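You operate a simulated robot arm through the tools that you are given. There is no shell and no other tool.

Carry out the task below with a simulated two-armed robot. There is one attempt and no reset: what you move stays moved.

## Task
Tap down the bulge in the cream rib and free the rib again.
Fine: shut its clamp first and open it once the bulge is down; mallet back on its rest; leave the blue rib. Set down upright: mallet.

It is judged by the outcome, as a careful person would: the job done as asked, and still so three seconds after it is handed in. It fails if anything else is knocked over, pushed out of place, dropped, spilled or broken.

## Robot
Two 7-joint arms with two-finger parallel grippers on one trunk that stands fixed in place. Base frame: the origin is at the foot of the trunk, x ahead of it, y to its left, z up; the work surface is at about z = 0.8. Units: m, rad, N and s.
The left shoulder is at [0.063, 0.195, 1.179], the right one opposite. With the tool pointing down near the work surface each hand reaches from about 0.16 to 0.7 m from the base axis, measured 20 degrees to its own side. Payload 1.57 kg a hand.
Tool frame (each hand has its own): the origin (TCP) lies between the finger pads and is the grasp point; the fingertips stand 0.03 m ahead of it; z points along the fingers, y is the line along which they close. Largest opening 0.11 m; finger width 0.024, thickness 0.012; the body of the gripper, 0.048 by 0.112 m, starts 0.078 m behind the TCP.
Orientation is that of the tool frame in the base frame, as [roll, pitch, yaw] about the fixed x, y, z axes, in that order (R = Rz(yaw) Ry(pitch) Rx(roll)). With the fingers straight down and closing along the base's y, the tool's x points along the base's -x, its y along +y and its z along -z.

## Interface
- The arms move only by the tool servo_tool. It takes "left_rows", "right_rows" or both (then of equal length, played together; a hand with none holds still); each is a list of rows, each an object (a shift or turn left out is 0, a gripper value left out holds the last) with "translation": the shift along the tool's x, y, z in cm, a list of three; "turn": the turn, a rotation vector about the tool's x, y, z in rad, a list of three; "hand": the finger opening in cm, from 0 to 11. In form: [{"translation": [tx, ty, tz], "turn": [wx, wy, wz], "hand": hand}, ...]. A call has 1 to 20 rows; each row is the pose to reach, as a shift and turn from the pose commanded when the call began, along the tool's axes at that moment. Each row takes 0.2 s and may step no farther than 0.05 m and 0.15 rad from the row before; otherwise, or with a gripper value out of range, the whole call is refused. Where a pose cannot be reached the arm comes as near as it can. A force on the tool above 40 N (or 10 N above the force at the start of the call, whichever is more), or a blocked arm, ends the call early, and 0.2 s more pass. The fingers move at their own pace (about 0.072 m/s each) and stop on an object; they squeeze with about 21 N. The grip force told is the motor's: it shows also when the fingers shut on nothing. Time passes only in rows, and 0.2 s behind the last, so rows that repeat a pose let the fingers close. The reply holds the time, the measured pose of the TCP, the force on the tool along the base axes, the opening and the grip force, in the units named above and with some noise, with the torque about the TCP (base axes, N m) and any sound that the robot's microphone picked up.
- Cameras (640 x 400 px; columns grow to the right, rows downward): "scene" is now at [0.0847, -0.0548, 1.7401]; the picture's right is [-0.67, -0.75, 0.00], its down [-0.64, 0.57, -0.52] and it looks along [0.39, -0.35, -0.85] (base axes); focal length 334 px, centre (320, 200). "left" rides on the left gripper at [0.07, -0.016, -0.142] in its tool frame; the picture's right is [0.23, 0.97, 0.00], its down [-0.86, 0.20, -0.48] and it looks along [-0.47, 0.11, 0.88] (tool axes); focal length 222 px, centre (320, 200). "right" rides on the right gripper at [0.07, 0.016, -0.141] in its tool frame; the picture's right is [-0.23, 0.97, 0.00], its down [-0.86, -0.20, -0.48] and it looks along [-0.47, -0.11, 0.88] (tool axes); focal length 222 px, centre (320, 200). There is no depth. A picture from a camera that has moved, and an enlarged one, comes with that camera's place and axes in the base frame and with its lens. The place of the scene camera against the robot may be out by one fixed shift of up to 0.018 m in any direction.
- grab_frame(camera): a new picture of that camera. It takes no simulated time.
- lift_body(by): slides the trunk up (or, below 0, down) by that many m; the arms and the scene camera ride with it, the base frame stays. It gives what a move gives, with no picture.
- turn_head(pan, tilt): turns the head with the scene camera to pan (to the left, within 1.501 rad either way) and tilt (down, from -0.506 to 1.204), counted from straight ahead of the robot. It gives what a move gives.
- inspect(camera, box): a new picture of the part [left, top, right, bottom] of that camera's present view, enlarged. It takes no simulated time.
- close_job(): hands the job in; it is judged then, once.

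Places have to be worked out from the pictures, the camera data and where the tool is seen. Open the grippers and draw the arms clear of the work before you hand the job in, unless the task says otherwise.

The tools are called after "Call:" as a command line: name --argument value ..., lists and objects as JSON in quotes. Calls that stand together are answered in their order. servo_tool: Moves the arms, as the interface text tells. Its arguments: {"type":"object","properties":{"left_rows":{"type":"array"},"right_rows":{"type":"array"}},"required":[]} The other tools are called the same way: lift_body (by) moves the trunk up or down; turn_head (pan, tilt) turns the head that bears the scene camera; grab_frame (camera) takes a picture; inspect (camera, box) takes an enlarged picture of a part of a camera's view; close_job () hands the job in.

At the start:

```text
clock: 0.0
left_tcp_pos: [0.4781, -0.0571, 1.1305]
left_tool_rot: [3.139, 0.0, -3.14]
left_wrist_force: [-0.2, -0.8, -0.5]
left_ft_torque: [0.02, -0.04, -0.01]
left_width: 0.11
left_finger_force: 0.1
right_tcp_pos: [0.3479, -0.4615, 1.1217]
right_tool_rot: [3.14, -0.001, -3.14]
right_wrist_force: [-0.2, 0.8, -0.2]
right_ft_torque: [0.02, 0.0, -0.02]
right_width: 0.1098
right_finger_force: 0.0
trunk travel left (down, up): [-0.775, 0.215]
head pan, tilt (commanded): [-0.73, 1.018]
```

scene: 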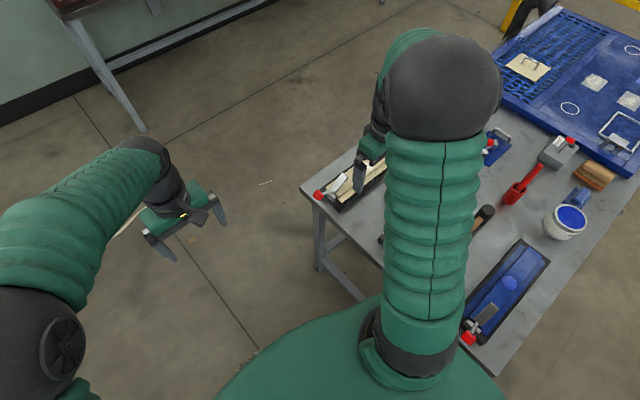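
right: 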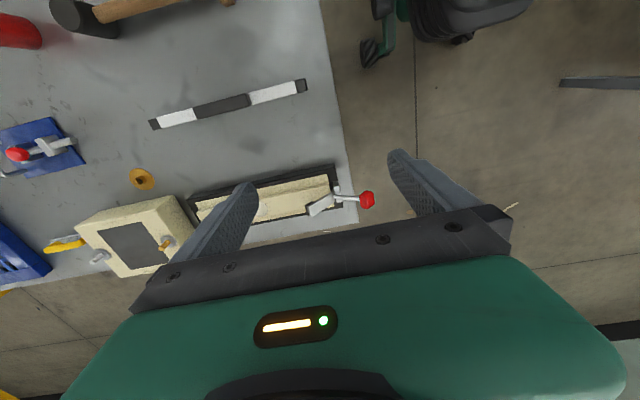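
left: 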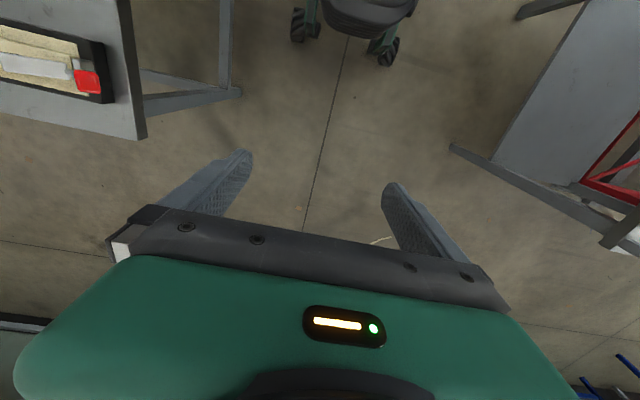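

I'll start by looking closer at the scene: the right arm blocks part of the table, so I take enlarged views of the bench.

Call:
inspect --camera "scene" --box '[300, 100, 620, 360]'

Call:
inspect --camera "right" --box '[0, 0, 380, 290]'

Call:
inspect --camera "left" --box '[0, 0, 160, 140]'

```text
1.54 times, centred on (460, 230) of scene
camera zoom: at [0.0847, -0.0548, 1.7401], right [-0.67, -0.75, 0.0], down [-0.64, 0.57, -0.52], along [0.39, -0.35, -0.85], focal length 514 px, centre (105, 154)
```

zoom: 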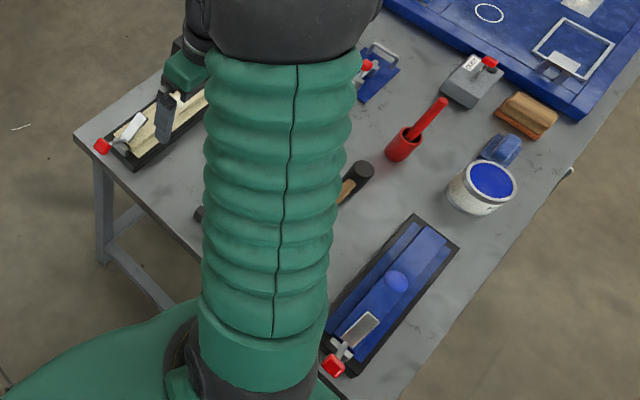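

```text
1.38 times, centred on (190, 145) of right
camera zoom: at [0.2781, -0.4437, 1.2634], right [0.23, 0.97, 0.0], down [0.86, -0.2, 0.48], along [0.47, -0.11, -0.88], focal length 306 px, centre (499, 276)
```

zoom: 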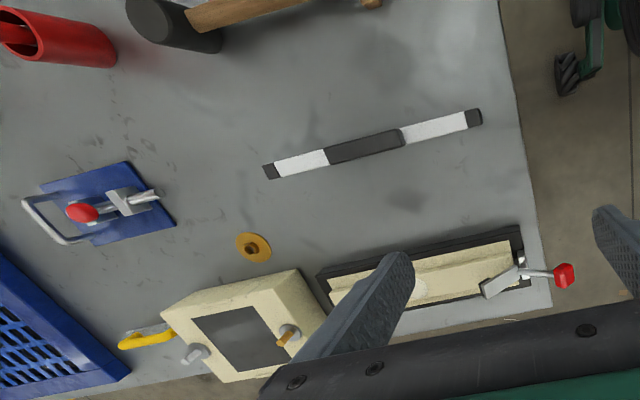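

```text
2.86 times, centred on (80, 70) of left
camera zoom: at [0.4084, -0.0715, 1.2719], right [-0.23, 0.97, 0.0], down [0.86, 0.2, 0.48], along [0.47, 0.11, -0.88], focal length 635 px, centre (1006, 571)
```

zoom: 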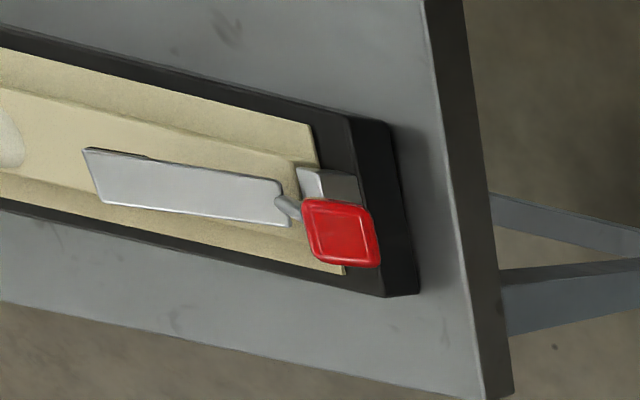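

The cream rib lies at about x≈0.50, y from -0.42 to -0.80, with its red-handled clamp at the y≈-0.40 end and the bulge near (0.50,-0.64). I raise the right hand and draw it back to see the mallet and its rest.

Call:
servo_tool --right_rows '[{"translation": [3, 0, -3]}, {"translation": [6, 0, -6]}, {"translation": [9, 0, -9]}, {"translation": [12, 0, -12]}, {"translation": [15, 0, -14]}]'

Call:
grab_frame --camera "right"

Call:
grab_frame --camera "scene"

```text
clock: 1.2
left_tcp_pos: [0.4757, -0.055, 1.1304]
left_tool_rot: [-3.14, 0.001, -3.141]
left_wrist_force: [0.9, -1.2, -0.3]
left_ft_torque: [-0.02, 0.02, -0.01]
left_width: 0.1102
left_finger_force: 0.1
right_tcp_pos: [0.194, -0.4604, 1.2632]
right_tool_rot: [-3.14, 0.002, 3.141]
right_wrist_force: [0.0, 0.3, 0.1]
right_ft_torque: [-0.02, 0.0, -0.01]
right_width: 0.11
right_finger_force: 0.0
trunk travel left (down, up): [-0.775, 0.215]
head pan, tilt (commanded): [-0.73, 1.018]
```

```text
taken
camera right: at [0.1242, -0.4426, 1.4053], right [0.23, 0.97, 0.0], down [0.85, -0.2, 0.48], along [0.47, -0.11, -0.88], focal length 222 px, centre (320, 200)
```

right: 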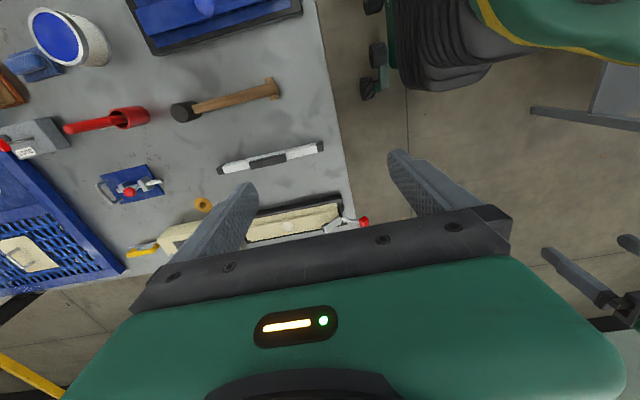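

```text
taken
camera scene: at [0.0805, -0.0537, 1.7403], right [-0.67, -0.75, 0.0], down [-0.63, 0.57, -0.52], along [0.39, -0.35, -0.85], focal length 334 px, centre (320, 200)
```

scene: 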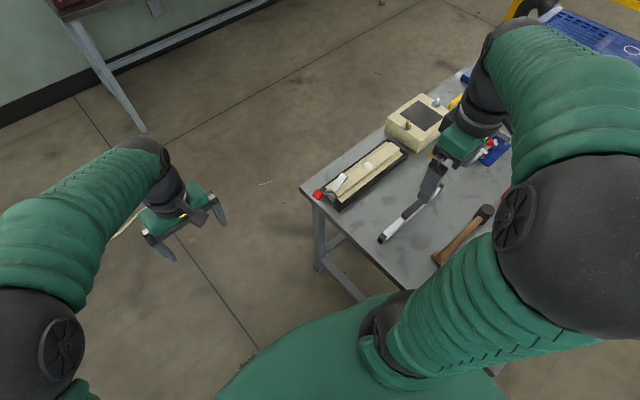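

Now the mallet, cream rib and bench are visible. I enlarge the views of the mallet, cream rib, and the clamp.

Call:
inspect --camera "right" --box '[140, 50, 370, 190]'

Call:
inspect --camera "scene" --box '[300, 85, 510, 275]'

Call:
inspect --camera "scene" --box '[300, 130, 420, 220]'

Call:
inspect --camera "right" --box '[0, 0, 160, 280]'

```text
2.78 times, centred on (255, 120) of right
camera zoom: at [0.1242, -0.4426, 1.4053], right [0.23, 0.97, 0.0], down [0.85, -0.2, 0.48], along [0.47, -0.11, -0.88], focal length 618 px, centre (501, 423)
```

zoom: 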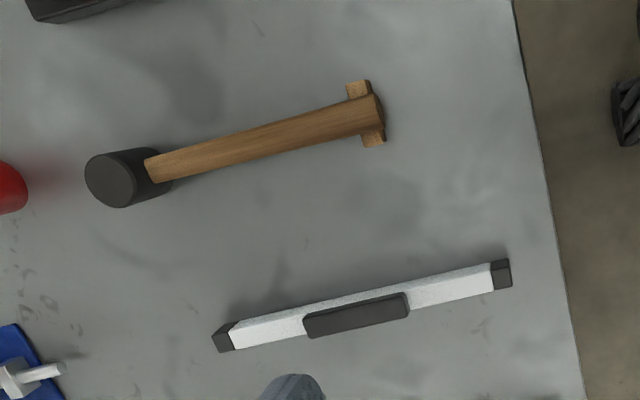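

```text
2.11 times, centred on (405, 180) of scene
camera zoom: at [0.0805, -0.0537, 1.7403], right [-0.67, -0.75, 0.0], down [-0.63, 0.57, -0.52], along [0.39, -0.35, -0.85], focal length 703 px, centre (141, 242)
```

zoom: 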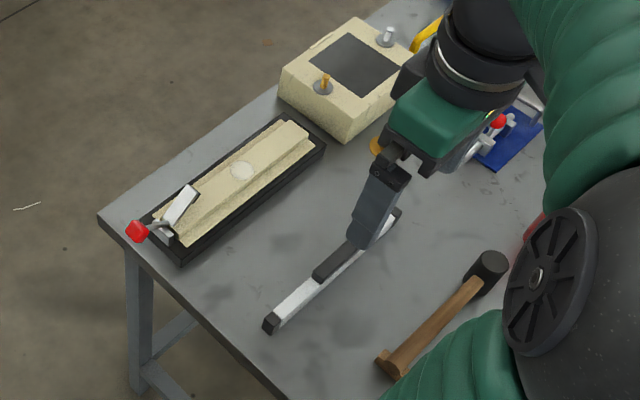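

```text
4.44 times, centred on (360, 175) of scene
camera zoom: at [0.0805, -0.0537, 1.7403], right [-0.67, -0.75, 0.0], down [-0.63, 0.57, -0.52], along [0.39, -0.35, -0.85], focal length 1483 px, centre (142, 311)
```

zoom: 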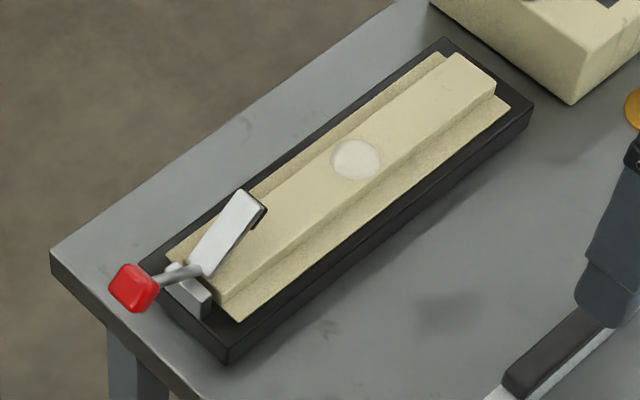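

```text
1.43 times, centred on (80, 140) of right
camera zoom: at [0.1242, -0.4426, 1.4053], right [0.23, 0.97, 0.0], down [0.85, -0.2, 0.48], along [0.47, -0.11, -0.88], focal length 317 px, centre (663, 286)
```

zoom: 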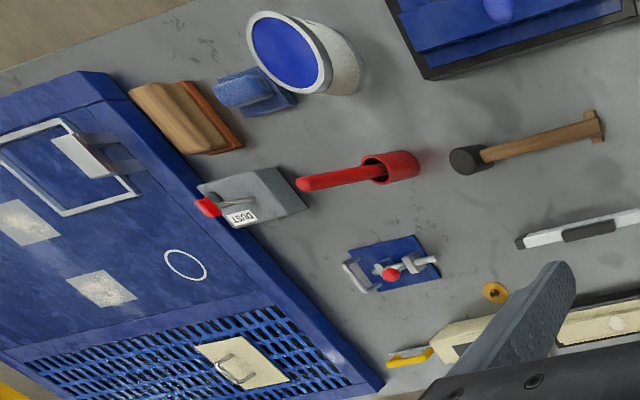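

The mallet stands with its head upright and its handle end on a small wooden block (the rest). To understand the clamp's mechanism, I tilt the left hand toward it so its camera views the clamp from the side.

Call:
servo_tool --left_rows '[{"translation": [0, -2, 2], "turn": [0.14, 0, 0]}, {"translation": [0, -4, 4], "turn": [0.28, 0, 0]}, {"translation": [0, -6, 6], "turn": [0.42, 0, 0]}, {"translation": [0, -8, 8], "turn": [0.56, 0, 0]}, {"translation": [0, -8, 10], "turn": [0.7, 0, 0]}, {"translation": [0, -8, 12], "turn": [0.84, 0, 0]}, {"translation": [0, -8, 12], "turn": [0.98, 0, 0]}]'

Call:
grab_frame --camera "left"

```text
clock: 2.8
left_tcp_pos: [0.48, -0.1348, 1.0114]
left_tool_rot: [-2.156, 0.001, -3.139]
left_wrist_force: [-0.7, -1.0, 0.6]
left_ft_torque: [0.02, -0.04, -0.01]
left_width: 0.1102
left_finger_force: 0.1
right_tcp_pos: [0.1978, -0.4579, 1.2644]
right_tool_rot: [-3.139, -0.001, 3.141]
right_wrist_force: [0.6, 0.2, -0.3]
right_ft_torque: [0.0, 0.02, 0.0]
right_width: 0.1102
right_finger_force: 0.1
trunk travel left (down, up): [-0.775, 0.215]
head pan, tilt (commanded): [-0.73, 1.018]
```

```text
taken
camera left: at [0.4081, -0.0238, 1.1037], right [-0.23, 0.54, -0.81], down [0.85, 0.51, 0.1], along [0.47, -0.67, -0.58], focal length 222 px, centre (320, 200)
```

left: 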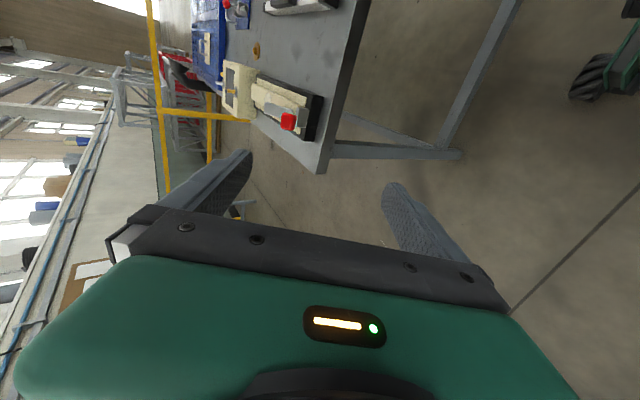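

The clamp is visible from its end; I enlarge it.

Call:
inspect --camera "left" --box '[220, 50, 360, 180]'

Call:
inspect --camera "left" --box '[200, 0, 350, 70]'

```text
3.08 times, centred on (290, 115) of left
camera zoom: at [0.4081, -0.0238, 1.1037], right [-0.23, 0.54, -0.81], down [0.85, 0.51, 0.1], along [0.47, -0.67, -0.58], focal length 684 px, centre (412, 462)
```

zoom: 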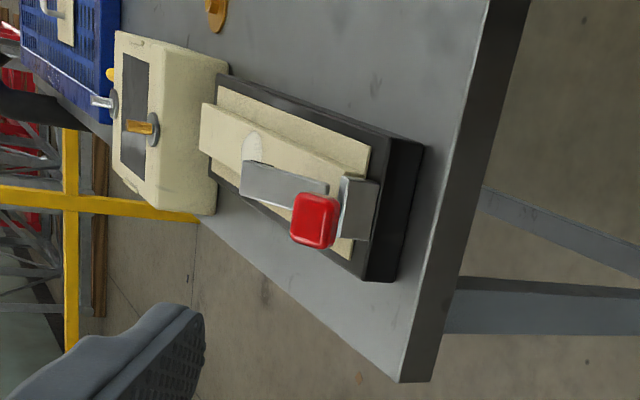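

```text
4.27 times, centred on (275, 35) of left
camera zoom: at [0.4081, -0.0238, 1.1037], right [-0.23, 0.54, -0.81], down [0.85, 0.51, 0.1], along [0.47, -0.67, -0.58], focal length 948 px, centre (512, 904)
```

zoom: 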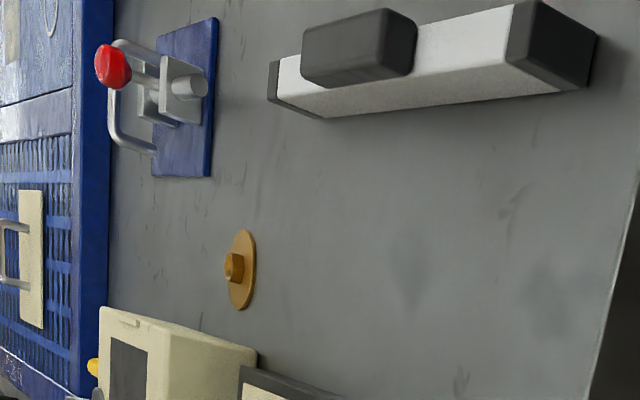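

I need a true side view of the clamp, so I lower the right hand behind the level and pitch it forward so its camera looks across toward the clamp.

Call:
servo_tool --right_rows '[{"translation": [-2, 1, 4], "turn": [0, -0.1, 0]}, {"translation": [-4, 2, 8], "turn": [0, -0.2, 0]}, {"translation": [-6, 3, 12], "turn": [0, -0.3, 0]}, {"translation": [-8, 4, 16], "turn": [0, -0.4, 0]}, {"translation": [-10, 4, 20], "turn": [0, -0.5, 0]}, {"translation": [-10, 4, 24], "turn": [0, -0.6, 0]}]'

Call:
grab_frame --camera "right"

Call:
grab_frame --camera "scene"

```text
clock: 4.2
left_tcp_pos: [0.4795, -0.1392, 1.0105]
left_tool_rot: [-2.164, 0.0, 3.141]
left_wrist_force: [-1.3, -0.2, 0.2]
left_ft_torque: [0.04, -0.01, -0.02]
left_width: 0.1099
left_finger_force: 0.0
right_tcp_pos: [0.2975, -0.4228, 1.0216]
right_tool_rot: [3.136, 0.598, 3.138]
right_wrist_force: [0.2, -0.8, 0.6]
right_ft_torque: [0.02, 0.0, 0.01]
right_width: 0.1099
right_finger_force: 0.0
trunk travel left (down, up): [-0.775, 0.215]
head pan, tilt (commanded): [-0.73, 1.018]
```

```text
taken
camera right: at [0.1598, -0.4043, 1.0984], right [0.19, 0.97, 0.13], down [0.44, -0.2, 0.88], along [0.88, -0.11, -0.46], focal length 222 px, centre (320, 200)
```

right: 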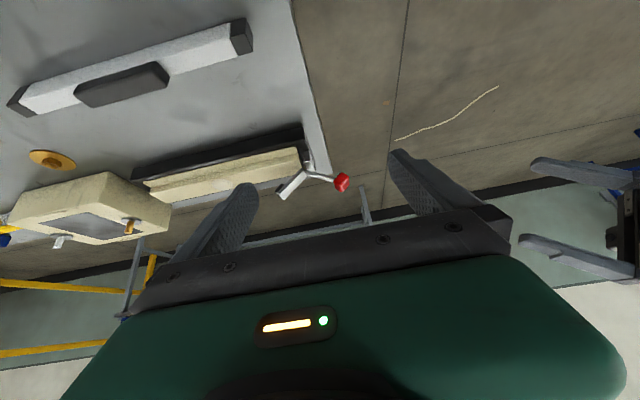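

```text
taken
camera scene: at [0.0864, -0.0585, 1.7399], right [-0.67, -0.75, 0.0], down [-0.64, 0.57, -0.52], along [0.39, -0.35, -0.85], focal length 334 px, centre (320, 200)
```

scene: 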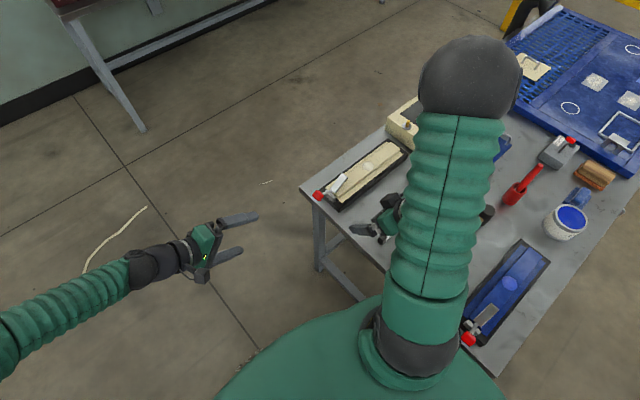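

The right camera now sees the clamp in profile (upside down); I enlarge it, and also the blue rib's clamp for comparison.

Call:
inspect --camera "right" --box '[240, 130, 380, 220]'

Call:
inspect --camera "right" --box '[120, 110, 360, 240]'

Call:
inspect --camera "scene" --box '[440, 230, 560, 360]'

Call:
inspect --camera "right" --box '[0, 0, 320, 200]'

```text
4.44 times, centred on (310, 175) of right
camera zoom: at [0.1598, -0.4043, 1.0984], right [0.19, 0.97, 0.13], down [0.44, -0.2, 0.88], along [0.88, -0.11, -0.46], focal length 987 px, centre (364, 311)
```

zoom: 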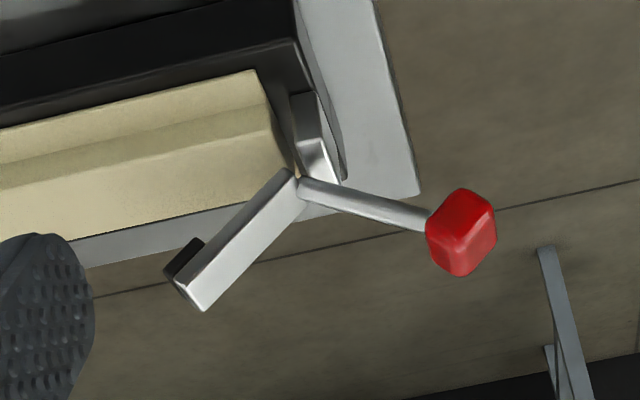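

```text
2.67 times, centred on (240, 175) of right
camera zoom: at [0.1598, -0.4043, 1.0984], right [0.19, 0.97, 0.13], down [0.44, -0.2, 0.88], along [0.88, -0.11, -0.46], focal length 592 px, centre (533, 267)
```

zoom: 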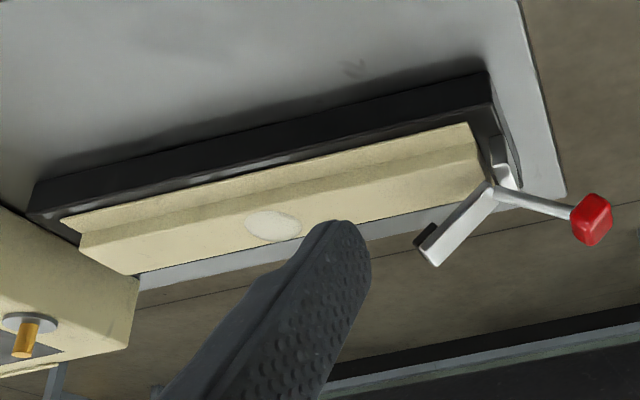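

```text
3.08 times, centred on (500, 295) of scene
camera zoom: at [0.0864, -0.0585, 1.7399], right [-0.67, -0.75, 0.0], down [-0.64, 0.57, -0.52], along [0.39, -0.35, -0.85], focal length 1027 px, centre (-234, -92)
```

zoom: 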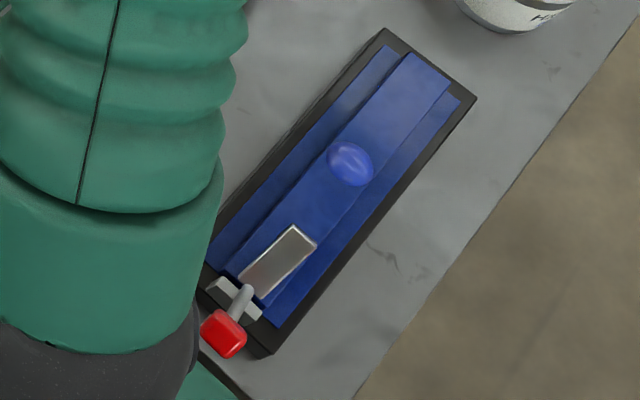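

```text
2.00 times, centred on (160, 100) of right
camera zoom: at [0.1598, -0.4043, 1.0984], right [0.19, 0.97, 0.13], down [0.44, -0.2, 0.88], along [0.88, -0.11, -0.46], focal length 444 px, centre (640, 400)
```

zoom: 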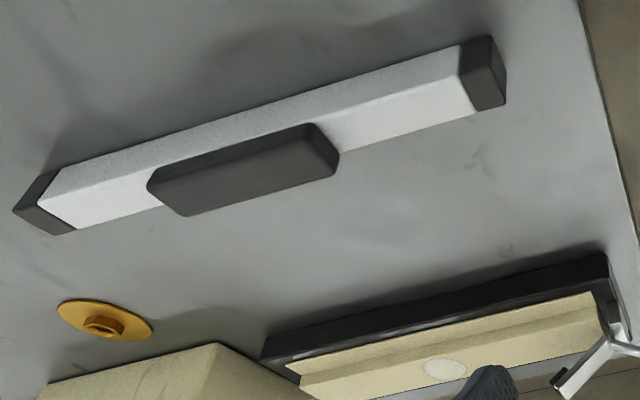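

The profile shows a rigid lever on a post: pivot ≈(0.49,-0.464,0.861), bar raised ~40°, red knob ≈(0.491,-0.403,0.899). Closing means swinging the knob up and toward -y by about 40°. I level the right hand and pull the left hand a bit away to +y.

Call:
servo_tool --right_rows '[{"turn": [0, 0.15, 0]}, {"turn": [0, 0.3, 0]}, {"turn": [0, 0.45, 0]}, {"turn": [0, 0.6, 0]}, {"turn": [0, 0.6, 0]}]' --left_rows '[{"translation": [0, 1.7, -2.5]}, {"translation": [0, 3.4, -5]}, {"translation": [0, 5, -7.5]}, {"translation": [0, 6.7, -10]}, {"translation": [0, 6.7, -10]}]'

```text
clock: 5.4
left_tcp_pos: [0.4766, -0.0121, 1.0097]
left_tool_rot: [-2.161, -0.001, 3.141]
left_wrist_force: [0.5, -0.4, -0.1]
left_ft_torque: [0.04, 0.03, 0.01]
left_width: 0.1099
left_finger_force: 0.1
right_tcp_pos: [0.2959, -0.4211, 1.0241]
right_tool_rot: [-3.141, 0.0, 3.14]
right_wrist_force: [0.0, 0.0, -0.2]
right_ft_torque: [-0.02, -0.04, -0.01]
right_width: 0.11
right_finger_force: 0.0
trunk travel left (down, up): [-0.775, 0.215]
head pan, tilt (commanded): [-0.73, 1.018]
```

The hand is level at (0.296,-0.421,1.024). Now I turn it a quarter turn (fingers closing along base x) while moving above the knob at safe height.

Call:
servo_tool --right_rows '[{"translation": [-1.7, 0.2, 0], "turn": [0, 0, 0.143]}, {"translation": [-3.5, 0.4, 0], "turn": [0, 0, 0.286]}, {"translation": [-5.3, 0.5, 0], "turn": [0, 0, 0.429]}, {"translation": [-7.1, 0.7, 0], "turn": [0, 0, 0.572]}, {"translation": [-8.9, 0.9, 0], "turn": [0, 0, 0.715]}, {"translation": [-10.7, 1.1, 0], "turn": [0, 0, 0.858]}, {"translation": [-12.5, 1.3, 0], "turn": [0, 0, 1.0]}, {"translation": [-14.3, 1.4, 0], "turn": [0, 0, 1.143]}, {"translation": [-16.1, 1.6, 0], "turn": [0, 0, 1.286]}, {"translation": [-17.9, 1.8, 0], "turn": [0, 0, 1.429]}, {"translation": [-19.5, 1.8, 0], "turn": [0, 0, 1.571]}, {"translation": [-19.5, 1.8, 0], "turn": [0, 0, 1.571]}]'

Call:
grab_frame --camera "right"

Call:
grab_frame --camera "left"

Call:
grab_frame --camera "scene"

```text
clock: 8.0
left_tcp_pos: [0.4773, -0.0137, 1.0099]
left_tool_rot: [-2.161, 0.001, 3.141]
left_wrist_force: [-0.4, 0.8, 1.1]
left_ft_torque: [0.01, 0.02, -0.01]
left_width: 0.1098
left_finger_force: 0.0
right_tcp_pos: [0.4912, -0.4021, 1.0221]
right_tool_rot: [-3.141, 0.0, 1.57]
right_wrist_force: [0.2, 0.5, -0.4]
right_ft_torque: [-0.01, 0.0, 0.04]
right_width: 0.1101
right_finger_force: 0.1
trunk travel left (down, up): [-0.775, 0.215]
head pan, tilt (commanded): [-0.73, 1.018]
```

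```text
taken
camera right: at [0.508, -0.3301, 1.1639], right [0.97, -0.23, 0.0], down [-0.2, -0.85, 0.48], along [-0.11, -0.47, -0.88], focal length 222 px, centre (320, 200)
```

right: 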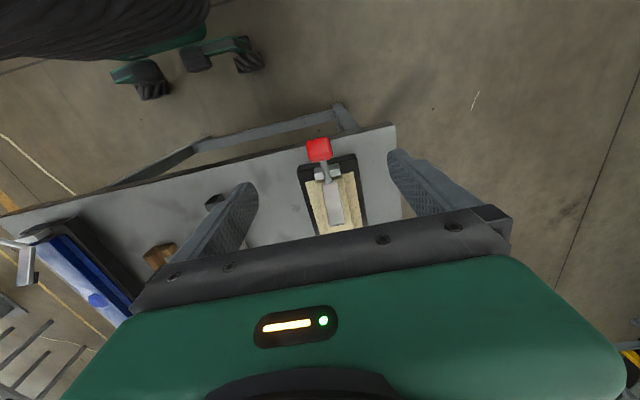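

```text
taken
camera left: at [0.4065, 0.0958, 1.1031], right [-0.23, 0.54, -0.81], down [0.86, 0.51, 0.1], along [0.47, -0.67, -0.58], focal length 222 px, centre (320, 200)
```

left: 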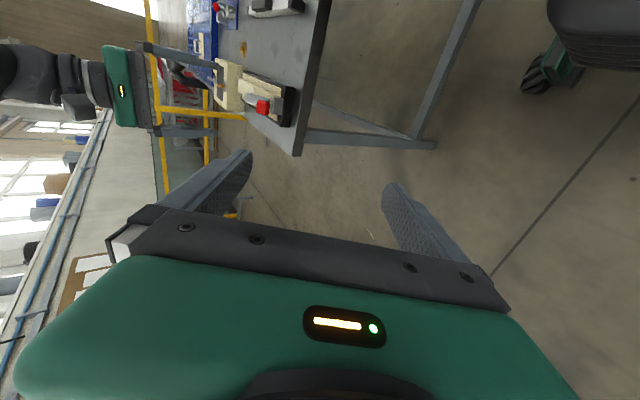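

```text
taken
camera scene: at [0.0857, -0.0521, 1.7401], right [-0.67, -0.75, 0.0], down [-0.64, 0.57, -0.52], along [0.39, -0.35, -0.85], focal length 334 px, centre (320, 200)
```

scene: 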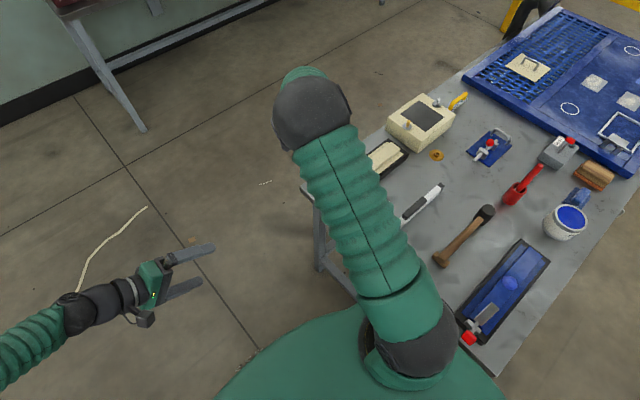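

Knob reprojects to (0.491,-0.403,0.899), right under the TCP. Closer look before descending.

Call:
inspect --camera "right" --box '[250, 110, 410, 240]'

Call:
inspect --camera "left" --box '[80, 20, 330, 170]'

Call:
inspect --camera "scene" --box '[380, 160, 560, 350]'

```text
3.08 times, centred on (330, 175) of right
camera zoom: at [0.508, -0.3301, 1.1639], right [0.97, -0.23, 0.0], down [-0.2, -0.85, 0.48], along [-0.11, -0.47, -0.88], focal length 684 px, centre (289, 277)
```

zoom: 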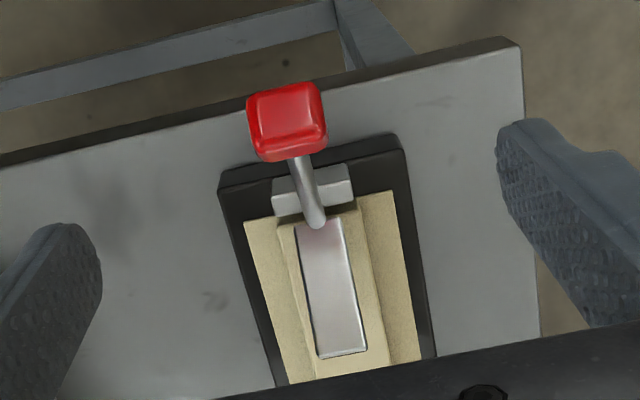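

```text
2.56 times, centred on (205, 95) of left
camera zoom: at [0.4065, 0.0958, 1.1031], right [-0.23, 0.54, -0.81], down [0.86, 0.51, 0.1], along [0.47, -0.67, -0.58], focal length 569 px, centre (614, 469)
```

zoom: 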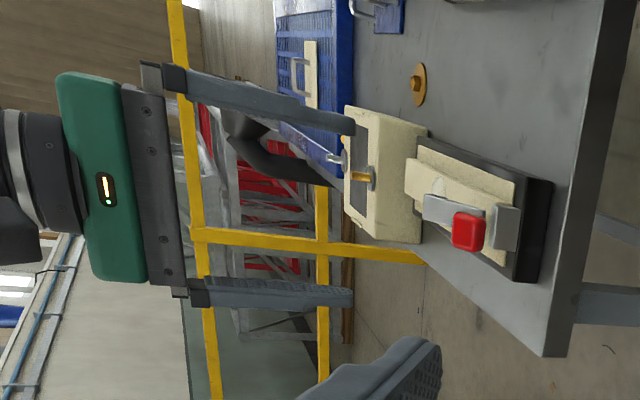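

```text
2.11 times, centred on (470, 255) of scene
camera zoom: at [0.0857, -0.0521, 1.7401], right [-0.67, -0.75, 0.0], down [-0.64, 0.57, -0.52], along [0.39, -0.35, -0.85], focal length 703 px, centre (4, 84)
```

zoom: 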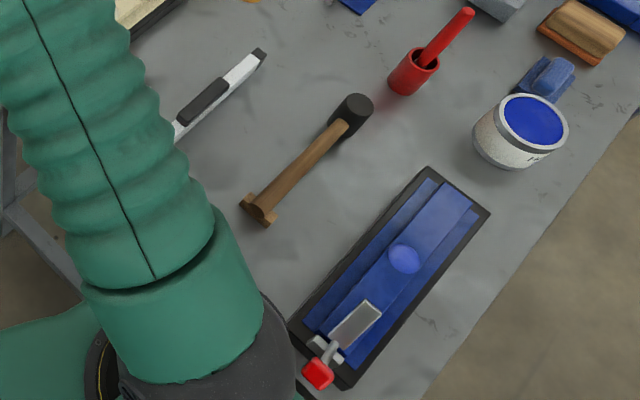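

The knob is ~3 cm wide and centred between the fingers. I lower the hand to the knob height with the fingers opened to 6 cm.

Call:
servo_tool --right_rows '[{"translation": [0, 0, 2], "hand": 6}, {"translation": [0, 0, 5], "hand": 6}, {"translation": [0, 0, 8], "hand": 6}, {"translation": [0, 0, 10.5], "hand": 6}, {"translation": [0, 0, 12.2], "hand": 6}, {"translation": [0, 0, 12.2], "hand": 6}]'

Call:
inspect --camera "right" --box '[200, 80, 440, 230]'

Call:
inspect --camera "left" --box '[180, 40, 330, 160]'

```text
clock: 9.4
left_tcp_pos: [0.4762, -0.0144, 1.0091]
left_tool_rot: [-2.16, 0.0, -3.141]
left_wrist_force: [-0.3, 1.0, -0.1]
left_ft_torque: [0.03, -0.03, -0.03]
left_width: 0.11
left_finger_force: 0.1
right_tcp_pos: [0.4924, -0.4008, 0.9001]
right_tool_rot: [3.14, 0.001, 1.571]
right_wrist_force: [-0.8, 0.7, -0.8]
right_ft_torque: [0.01, -0.01, 0.02]
right_width: 0.0601
right_finger_force: 0.2
trunk travel left (down, up): [-0.775, 0.215]
head pan, tilt (commanded): [-0.73, 1.018]
```

```text
2.67 times, centred on (320, 155) of right
camera zoom: at [0.5083, -0.3303, 1.0422], right [0.97, -0.23, 0.0], down [-0.2, -0.86, 0.48], along [-0.11, -0.47, -0.88], focal length 592 px, centre (320, 320)
```

zoom: 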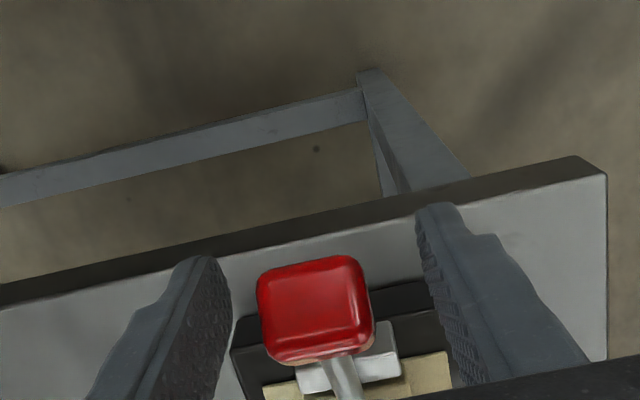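

```text
3.33 times, centred on (255, 100) of left
camera zoom: at [0.4066, 0.0957, 1.1031], right [-0.23, 0.54, -0.81], down [0.86, 0.51, 0.1], along [0.47, -0.67, -0.58], focal length 740 px, centre (537, 533)
```

zoom: 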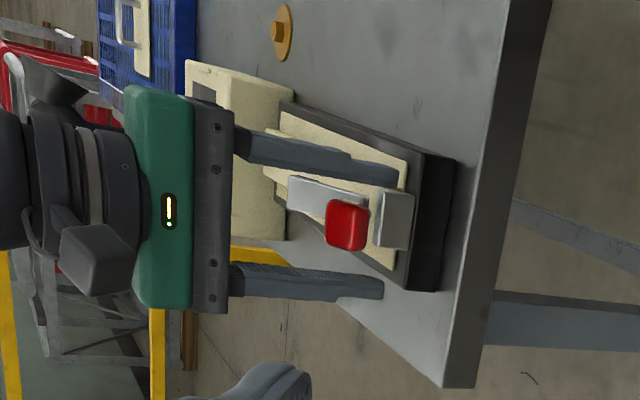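

The knob sits centred between the fingers. I close on it.

Call:
servo_tool --right_rows '[{"hand": 3.6}, {"hand": 3.0}, {"hand": 2.0}, {"hand": 1.5}, {"hand": 1.5}]'

Call:
inspect --camera "right" --box '[200, 80, 440, 230]'

```text
clock: 10.6
left_tcp_pos: [0.476, -0.0138, 1.0099]
left_tool_rot: [-2.161, 0.003, 3.142]
left_wrist_force: [0.2, -0.4, 0.4]
left_ft_torque: [0.01, 0.01, -0.01]
left_width: 0.11
left_finger_force: 0.1
right_tcp_pos: [0.4905, -0.4021, 0.9013]
right_tool_rot: [3.141, -0.003, 1.57]
right_wrist_force: [-9.0, 1.4, -2.4]
right_ft_torque: [0.2, 0.22, 0.03]
right_width: 0.0299
right_finger_force: 39.5
trunk travel left (down, up): [-0.775, 0.215]
head pan, tilt (commanded): [-0.73, 1.018]
```

```text
2.67 times, centred on (320, 155) of right
camera zoom: at [0.5068, -0.3304, 1.0423], right [0.97, -0.23, 0.0], down [-0.2, -0.86, 0.48], along [-0.11, -0.46, -0.88], focal length 592 px, centre (320, 320)
```

zoom: 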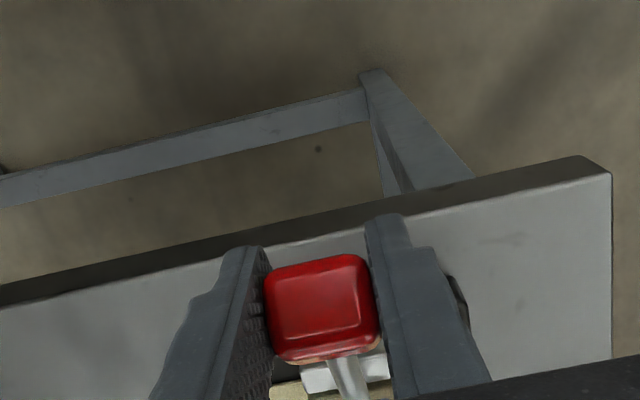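

Gripped (width 3.0 cm) with a slight -x side load, so I shift 1.5 mm in -x. Then I swing the knob along its arc about the pivot, turning the hand with it, first ~20°.

Call:
servo_tool --right_rows '[{"translation": [0, -0.15, 0]}, {"translation": [-0.37, -0.15, -0.52], "turn": [0, 0.0873, 0]}, {"translation": [-0.78, -0.15, -1.01], "turn": [0, 0.1745, 0]}, {"translation": [-1.23, -0.15, -1.46], "turn": [0, 0.262, 0]}, {"translation": [-1.71, -0.15, -1.87], "turn": [0, 0.349, 0]}]'

Call:
grab_frame --camera "right"

Call:
inspect --camera "left" --box '[180, 40, 330, 160]'

```text
clock: 11.8
left_tcp_pos: [0.477, -0.0133, 1.0092]
left_tool_rot: [-2.161, 0.0, -3.14]
left_wrist_force: [0.1, -1.0, -1.0]
left_ft_torque: [0.01, -0.01, 0.0]
left_width: 0.1097
left_finger_force: 0.1
right_tcp_pos: [0.4899, -0.4195, 0.9218]
right_tool_rot: [3.141, -0.351, 1.572]
right_wrist_force: [-3.5, 3.3, 1.1]
right_ft_torque: [0.27, 0.56, 0.06]
right_width: 0.0298
right_finger_force: 39.0
trunk travel left (down, up): [-0.775, 0.215]
head pan, tilt (commanded): [-0.73, 1.018]
```

```text
taken
camera right: at [0.5064, -0.4003, 1.0772], right [0.97, -0.21, -0.08], down [-0.2, -0.97, 0.15], along [-0.11, -0.14, -0.98], focal length 222 px, centre (320, 200)
```

right: 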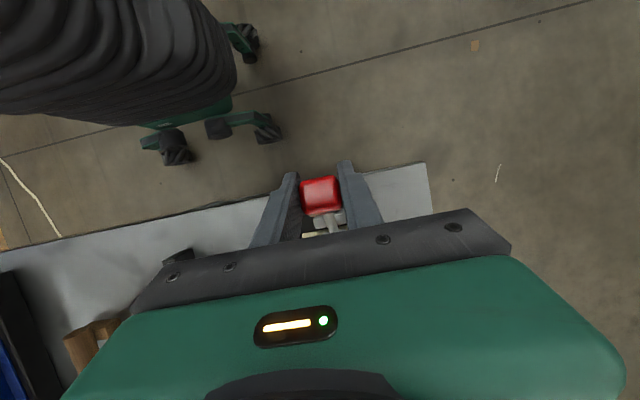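

```text
3.33 times, centred on (255, 100) of left
camera zoom: at [0.4061, 0.0956, 1.1034], right [-0.23, 0.54, -0.81], down [0.85, 0.51, 0.1], along [0.47, -0.67, -0.58], focal length 740 px, centre (537, 533)
```

zoom: 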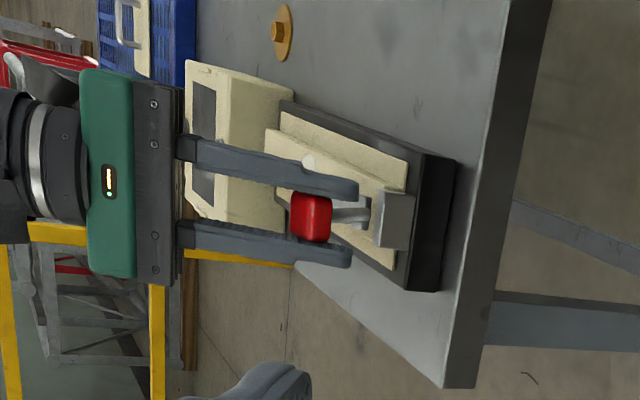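

The lever turns freely and the bar lowers. I continue the arc by another 15° and read the forces.

Call:
servo_tool --right_rows '[{"translation": [-0.37, 0, -0.52], "turn": [0, 0.0873, 0]}, {"translation": [-0.77, 0, -1.01], "turn": [0, 0.1745, 0]}, {"translation": [-1.22, 0, -1.45], "turn": [0, 0.262, 0]}]'

Call:
inspect --camera "left" --box '[180, 40, 330, 160]'

Call:
grab_frame --camera "scene"

```text
clock: 12.6
left_tcp_pos: [0.4764, -0.0132, 1.0104]
left_tool_rot: [-2.16, 0.001, -3.141]
left_wrist_force: [-0.2, -0.3, -0.8]
left_ft_torque: [-0.02, 0.02, -0.01]
left_width: 0.1101
left_finger_force: 0.0
right_tcp_pos: [0.4897, -0.4356, 0.9292]
right_tool_rot: [3.138, -0.613, 1.573]
right_wrist_force: [-2.5, 1.7, 6.3]
right_ft_torque: [0.01, 0.14, 0.16]
right_width: 0.0299
right_finger_force: 39.1
trunk travel left (down, up): [-0.775, 0.215]
head pan, tilt (commanded): [-0.73, 1.018]
```

```text
3.33 times, centred on (255, 100) of left
camera zoom: at [0.4059, 0.0957, 1.1036], right [-0.23, 0.54, -0.81], down [0.85, 0.51, 0.1], along [0.47, -0.67, -0.58], focal length 740 px, centre (537, 533)
```

zoom: 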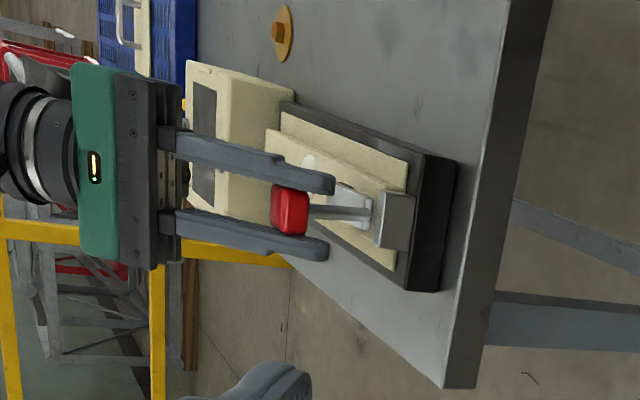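

```text
taken
camera scene: at [0.0837, -0.0524, 1.7404], right [-0.67, -0.75, 0.0], down [-0.64, 0.57, -0.52], along [0.39, -0.35, -0.85], focal length 334 px, centre (320, 200)
```

scene: 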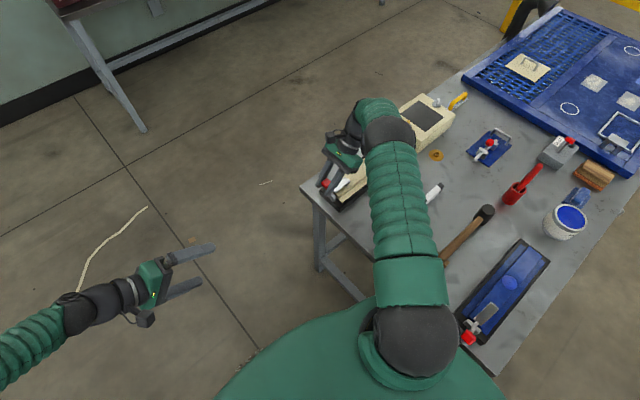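

Still free, bar nearly down. Another 10° with tiny steps, watching the force for the end stop.

Call:
servo_tool --right_rows '[{"translation": [-0.33, 0, -0.55], "turn": [0, 0.0873, 0]}, {"translation": [-0.7, 0, -1.06], "turn": [0, 0.1745, 0]}]'

Call:
inspect --camera "left" --box '[200, 60, 310, 140]'

Call:
inspect --camera "scene" --box '[300, 120, 420, 220]'

```text
clock: 13.2
left_tcp_pos: [0.4781, -0.0111, 1.0088]
left_tool_rot: [-2.159, -0.001, -3.14]
left_wrist_force: [0.1, -0.5, 0.0]
left_ft_torque: [-0.04, 0.03, -0.03]
left_width: 0.1101
left_finger_force: 0.0
right_tcp_pos: [0.4902, -0.4428, 0.9333]
right_tool_rot: [-3.137, -0.789, 1.569]
right_wrist_force: [-4.0, 10.1, -1.8]
right_ft_torque: [-0.76, -0.73, -0.05]
right_width: 0.03
right_finger_force: 38.9
trunk travel left (down, up): [-0.775, 0.215]
head pan, tilt (commanded): [-0.73, 1.018]
```

```text
5.00 times, centred on (255, 100) of left
camera zoom: at [0.4078, 0.0979, 1.1022], right [-0.23, 0.54, -0.81], down [0.85, 0.51, 0.1], along [0.47, -0.67, -0.58], focal length 1111 px, centre (645, 700)
```

zoom: 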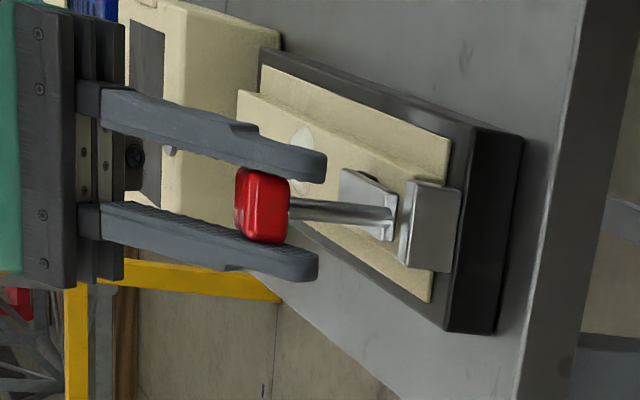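

```text
4.00 times, centred on (360, 170) of scene
camera zoom: at [0.087, -0.0493, 1.74], right [-0.67, -0.75, 0.0], down [-0.64, 0.57, -0.52], along [0.39, -0.35, -0.85], focal length 1335 px, centre (160, 320)
```

zoom: 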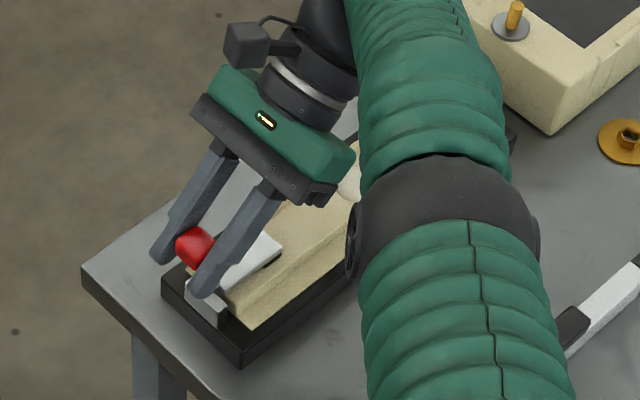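

The reaction is now ~10 N against closing, so the bar is likely on the rib. I push about 4 mm further to make sure it seats or latches.

Call:
servo_tool --right_rows '[{"translation": [-0.1, 0, -0.17]}, {"translation": [-0.2, 0, -0.35]}, {"translation": [-0.2, 0, -0.35]}]'

Call:
inspect --camera "left" --box '[200, 60, 310, 140]'

```text
clock: 14.0
left_tcp_pos: [0.4795, -0.0108, 1.008]
left_tool_rot: [-2.158, -0.001, 3.141]
left_wrist_force: [0.5, -0.3, -0.6]
left_ft_torque: [0.03, -0.02, 0.01]
left_width: 0.11
left_finger_force: 0.0
right_tcp_pos: [0.4904, -0.448, 0.9358]
right_tool_rot: [-3.14, -0.786, 1.569]
right_wrist_force: [4.2, 20.6, -14.9]
right_ft_torque: [0.21, -0.21, -0.21]
right_width: 0.0299
right_finger_force: 39.3
right hand out of reach, approached as far as the arm can: row 2, 3
trunk travel left (down, up): [-0.775, 0.215]
head pan, tilt (commanded): [-0.73, 1.018]
```

```text
5.00 times, centred on (255, 100) of left
camera zoom: at [0.4086, 0.0989, 1.102], right [-0.23, 0.54, -0.81], down [0.86, 0.51, 0.1], along [0.47, -0.67, -0.58], focal length 1111 px, centre (645, 700)
```

zoom: 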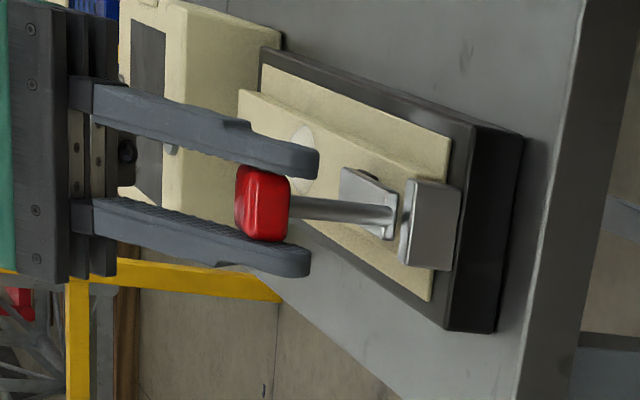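

The knob no longer moves and the force rose to ~25 N: the clamp is at its closed stop. I ease back a few mm, then open the fingers.

Call:
servo_tool --right_rows '[{"translation": [0.2, 0, 0.35]}, {"translation": [0.2, 0, 0.35]}, {"translation": [0.2, 0, 0.35], "hand": 4.0}, {"translation": [0.2, 0, 0.35], "hand": 6.5}, {"translation": [0.2, 0, 0.35], "hand": 6.5}]'

Call:
inspect --camera "left" --box '[200, 60, 310, 140]'

Call:
inspect --camera "right" --box '[200, 100, 440, 250]'

```text
clock: 15.2
left_tcp_pos: [0.4774, -0.0137, 1.01]
left_tool_rot: [-2.161, 0.0, -3.141]
left_wrist_force: [0.0, -0.6, 0.0]
left_ft_torque: [-0.04, 0.03, -0.02]
left_width: 0.1099
left_finger_force: 0.1
right_tcp_pos: [0.4872, -0.4458, 0.9353]
right_tool_rot: [3.141, -0.786, 1.572]
right_wrist_force: [0.1, -1.6, 0.9]
right_ft_torque: [-0.01, 0.0, -0.02]
right_width: 0.0648
right_finger_force: 0.0
trunk travel left (down, up): [-0.775, 0.215]
head pan, tilt (commanded): [-0.73, 1.018]
```

```text
5.00 times, centred on (255, 100) of left
camera zoom: at [0.4066, 0.0957, 1.1031], right [-0.23, 0.54, -0.81], down [0.85, 0.51, 0.1], along [0.47, -0.67, -0.58], focal length 1111 px, centre (645, 700)
```

zoom: 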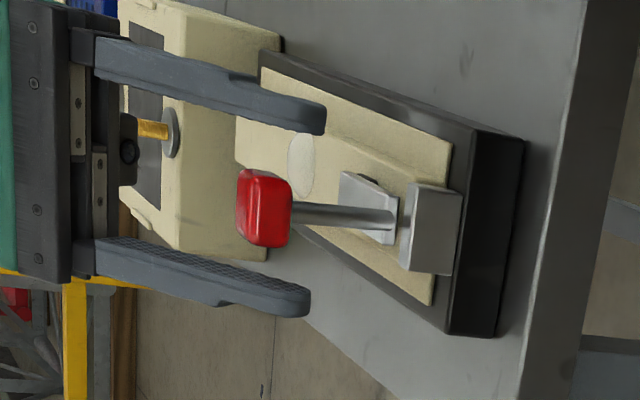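

```text
2.67 times, centred on (320, 175) of right
camera zoom: at [0.5037, -0.4951, 1.0841], right [0.97, -0.16, -0.16], down [-0.2, -0.94, -0.27], along [-0.11, 0.29, -0.95], focal length 592 px, centre (320, 267)
```

zoom: 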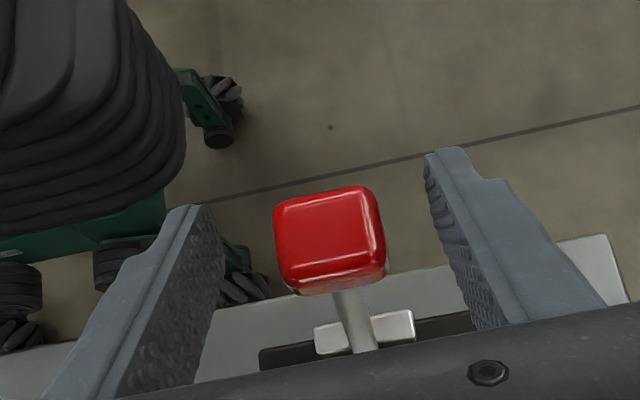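

The clamp stays shut after release. I lift straight up and unrotate the hand.

Call:
servo_tool --right_rows '[{"translation": [1.5, 0, -1.5]}, {"translation": [4, 0, -4]}, {"translation": [6.5, 0, -6.5]}, {"translation": [8.5, 0, -8.5]}, {"translation": [8.5, 0, -8.5], "turn": [0, -0.15, 0]}, {"translation": [8.5, 0, -8.5], "turn": [0, -0.3, 0]}, {"translation": [8.5, 0, -8.5], "turn": [0, -0.45, 0]}, {"translation": [8.5, 0, -8.5], "turn": [0, -0.6, 0]}, {"translation": [8.5, 0, -8.5], "turn": [0, -0.7, 0]}, {"translation": [8.5, 0, -8.5], "turn": [0, -0.7854, 0]}]'

Call:
grab_frame --camera "right"

Call:
inspect --camera "left" --box '[200, 60, 310, 140]'

```text
clock: 17.4
left_tcp_pos: [0.476, -0.0132, 1.0105]
left_tool_rot: [-2.159, -0.001, -3.141]
left_wrist_force: [-0.3, 0.0, 0.6]
left_ft_torque: [-0.01, 0.02, -0.01]
left_width: 0.1101
left_finger_force: 0.1
right_tcp_pos: [0.4879, -0.4442, 1.0551]
right_tool_rot: [3.141, 0.002, 1.57]
right_wrist_force: [-0.3, 0.0, 0.4]
right_ft_torque: [-0.03, 0.01, -0.03]
right_width: 0.0651
right_finger_force: 0.0
trunk travel left (down, up): [-0.775, 0.215]
head pan, tilt (commanded): [-0.73, 1.018]
```

```text
taken
camera right: at [0.5039, -0.3731, 1.1965], right [0.97, -0.23, 0.0], down [-0.2, -0.85, 0.48], along [-0.11, -0.47, -0.88], focal length 222 px, centre (320, 200)
```

right: 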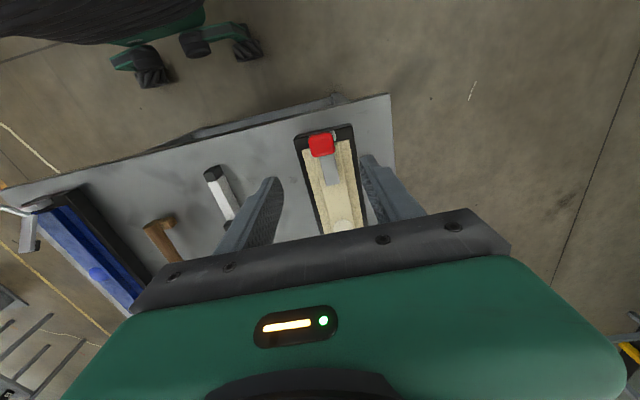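

```text
5.00 times, centred on (255, 100) of left
camera zoom: at [0.4069, 0.0963, 1.1029], right [-0.23, 0.54, -0.81], down [0.86, 0.51, 0.1], along [0.47, -0.67, -0.58], focal length 1111 px, centre (645, 700)
```

zoom: 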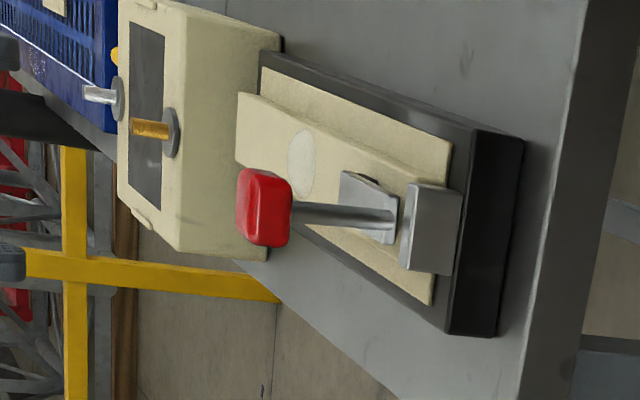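

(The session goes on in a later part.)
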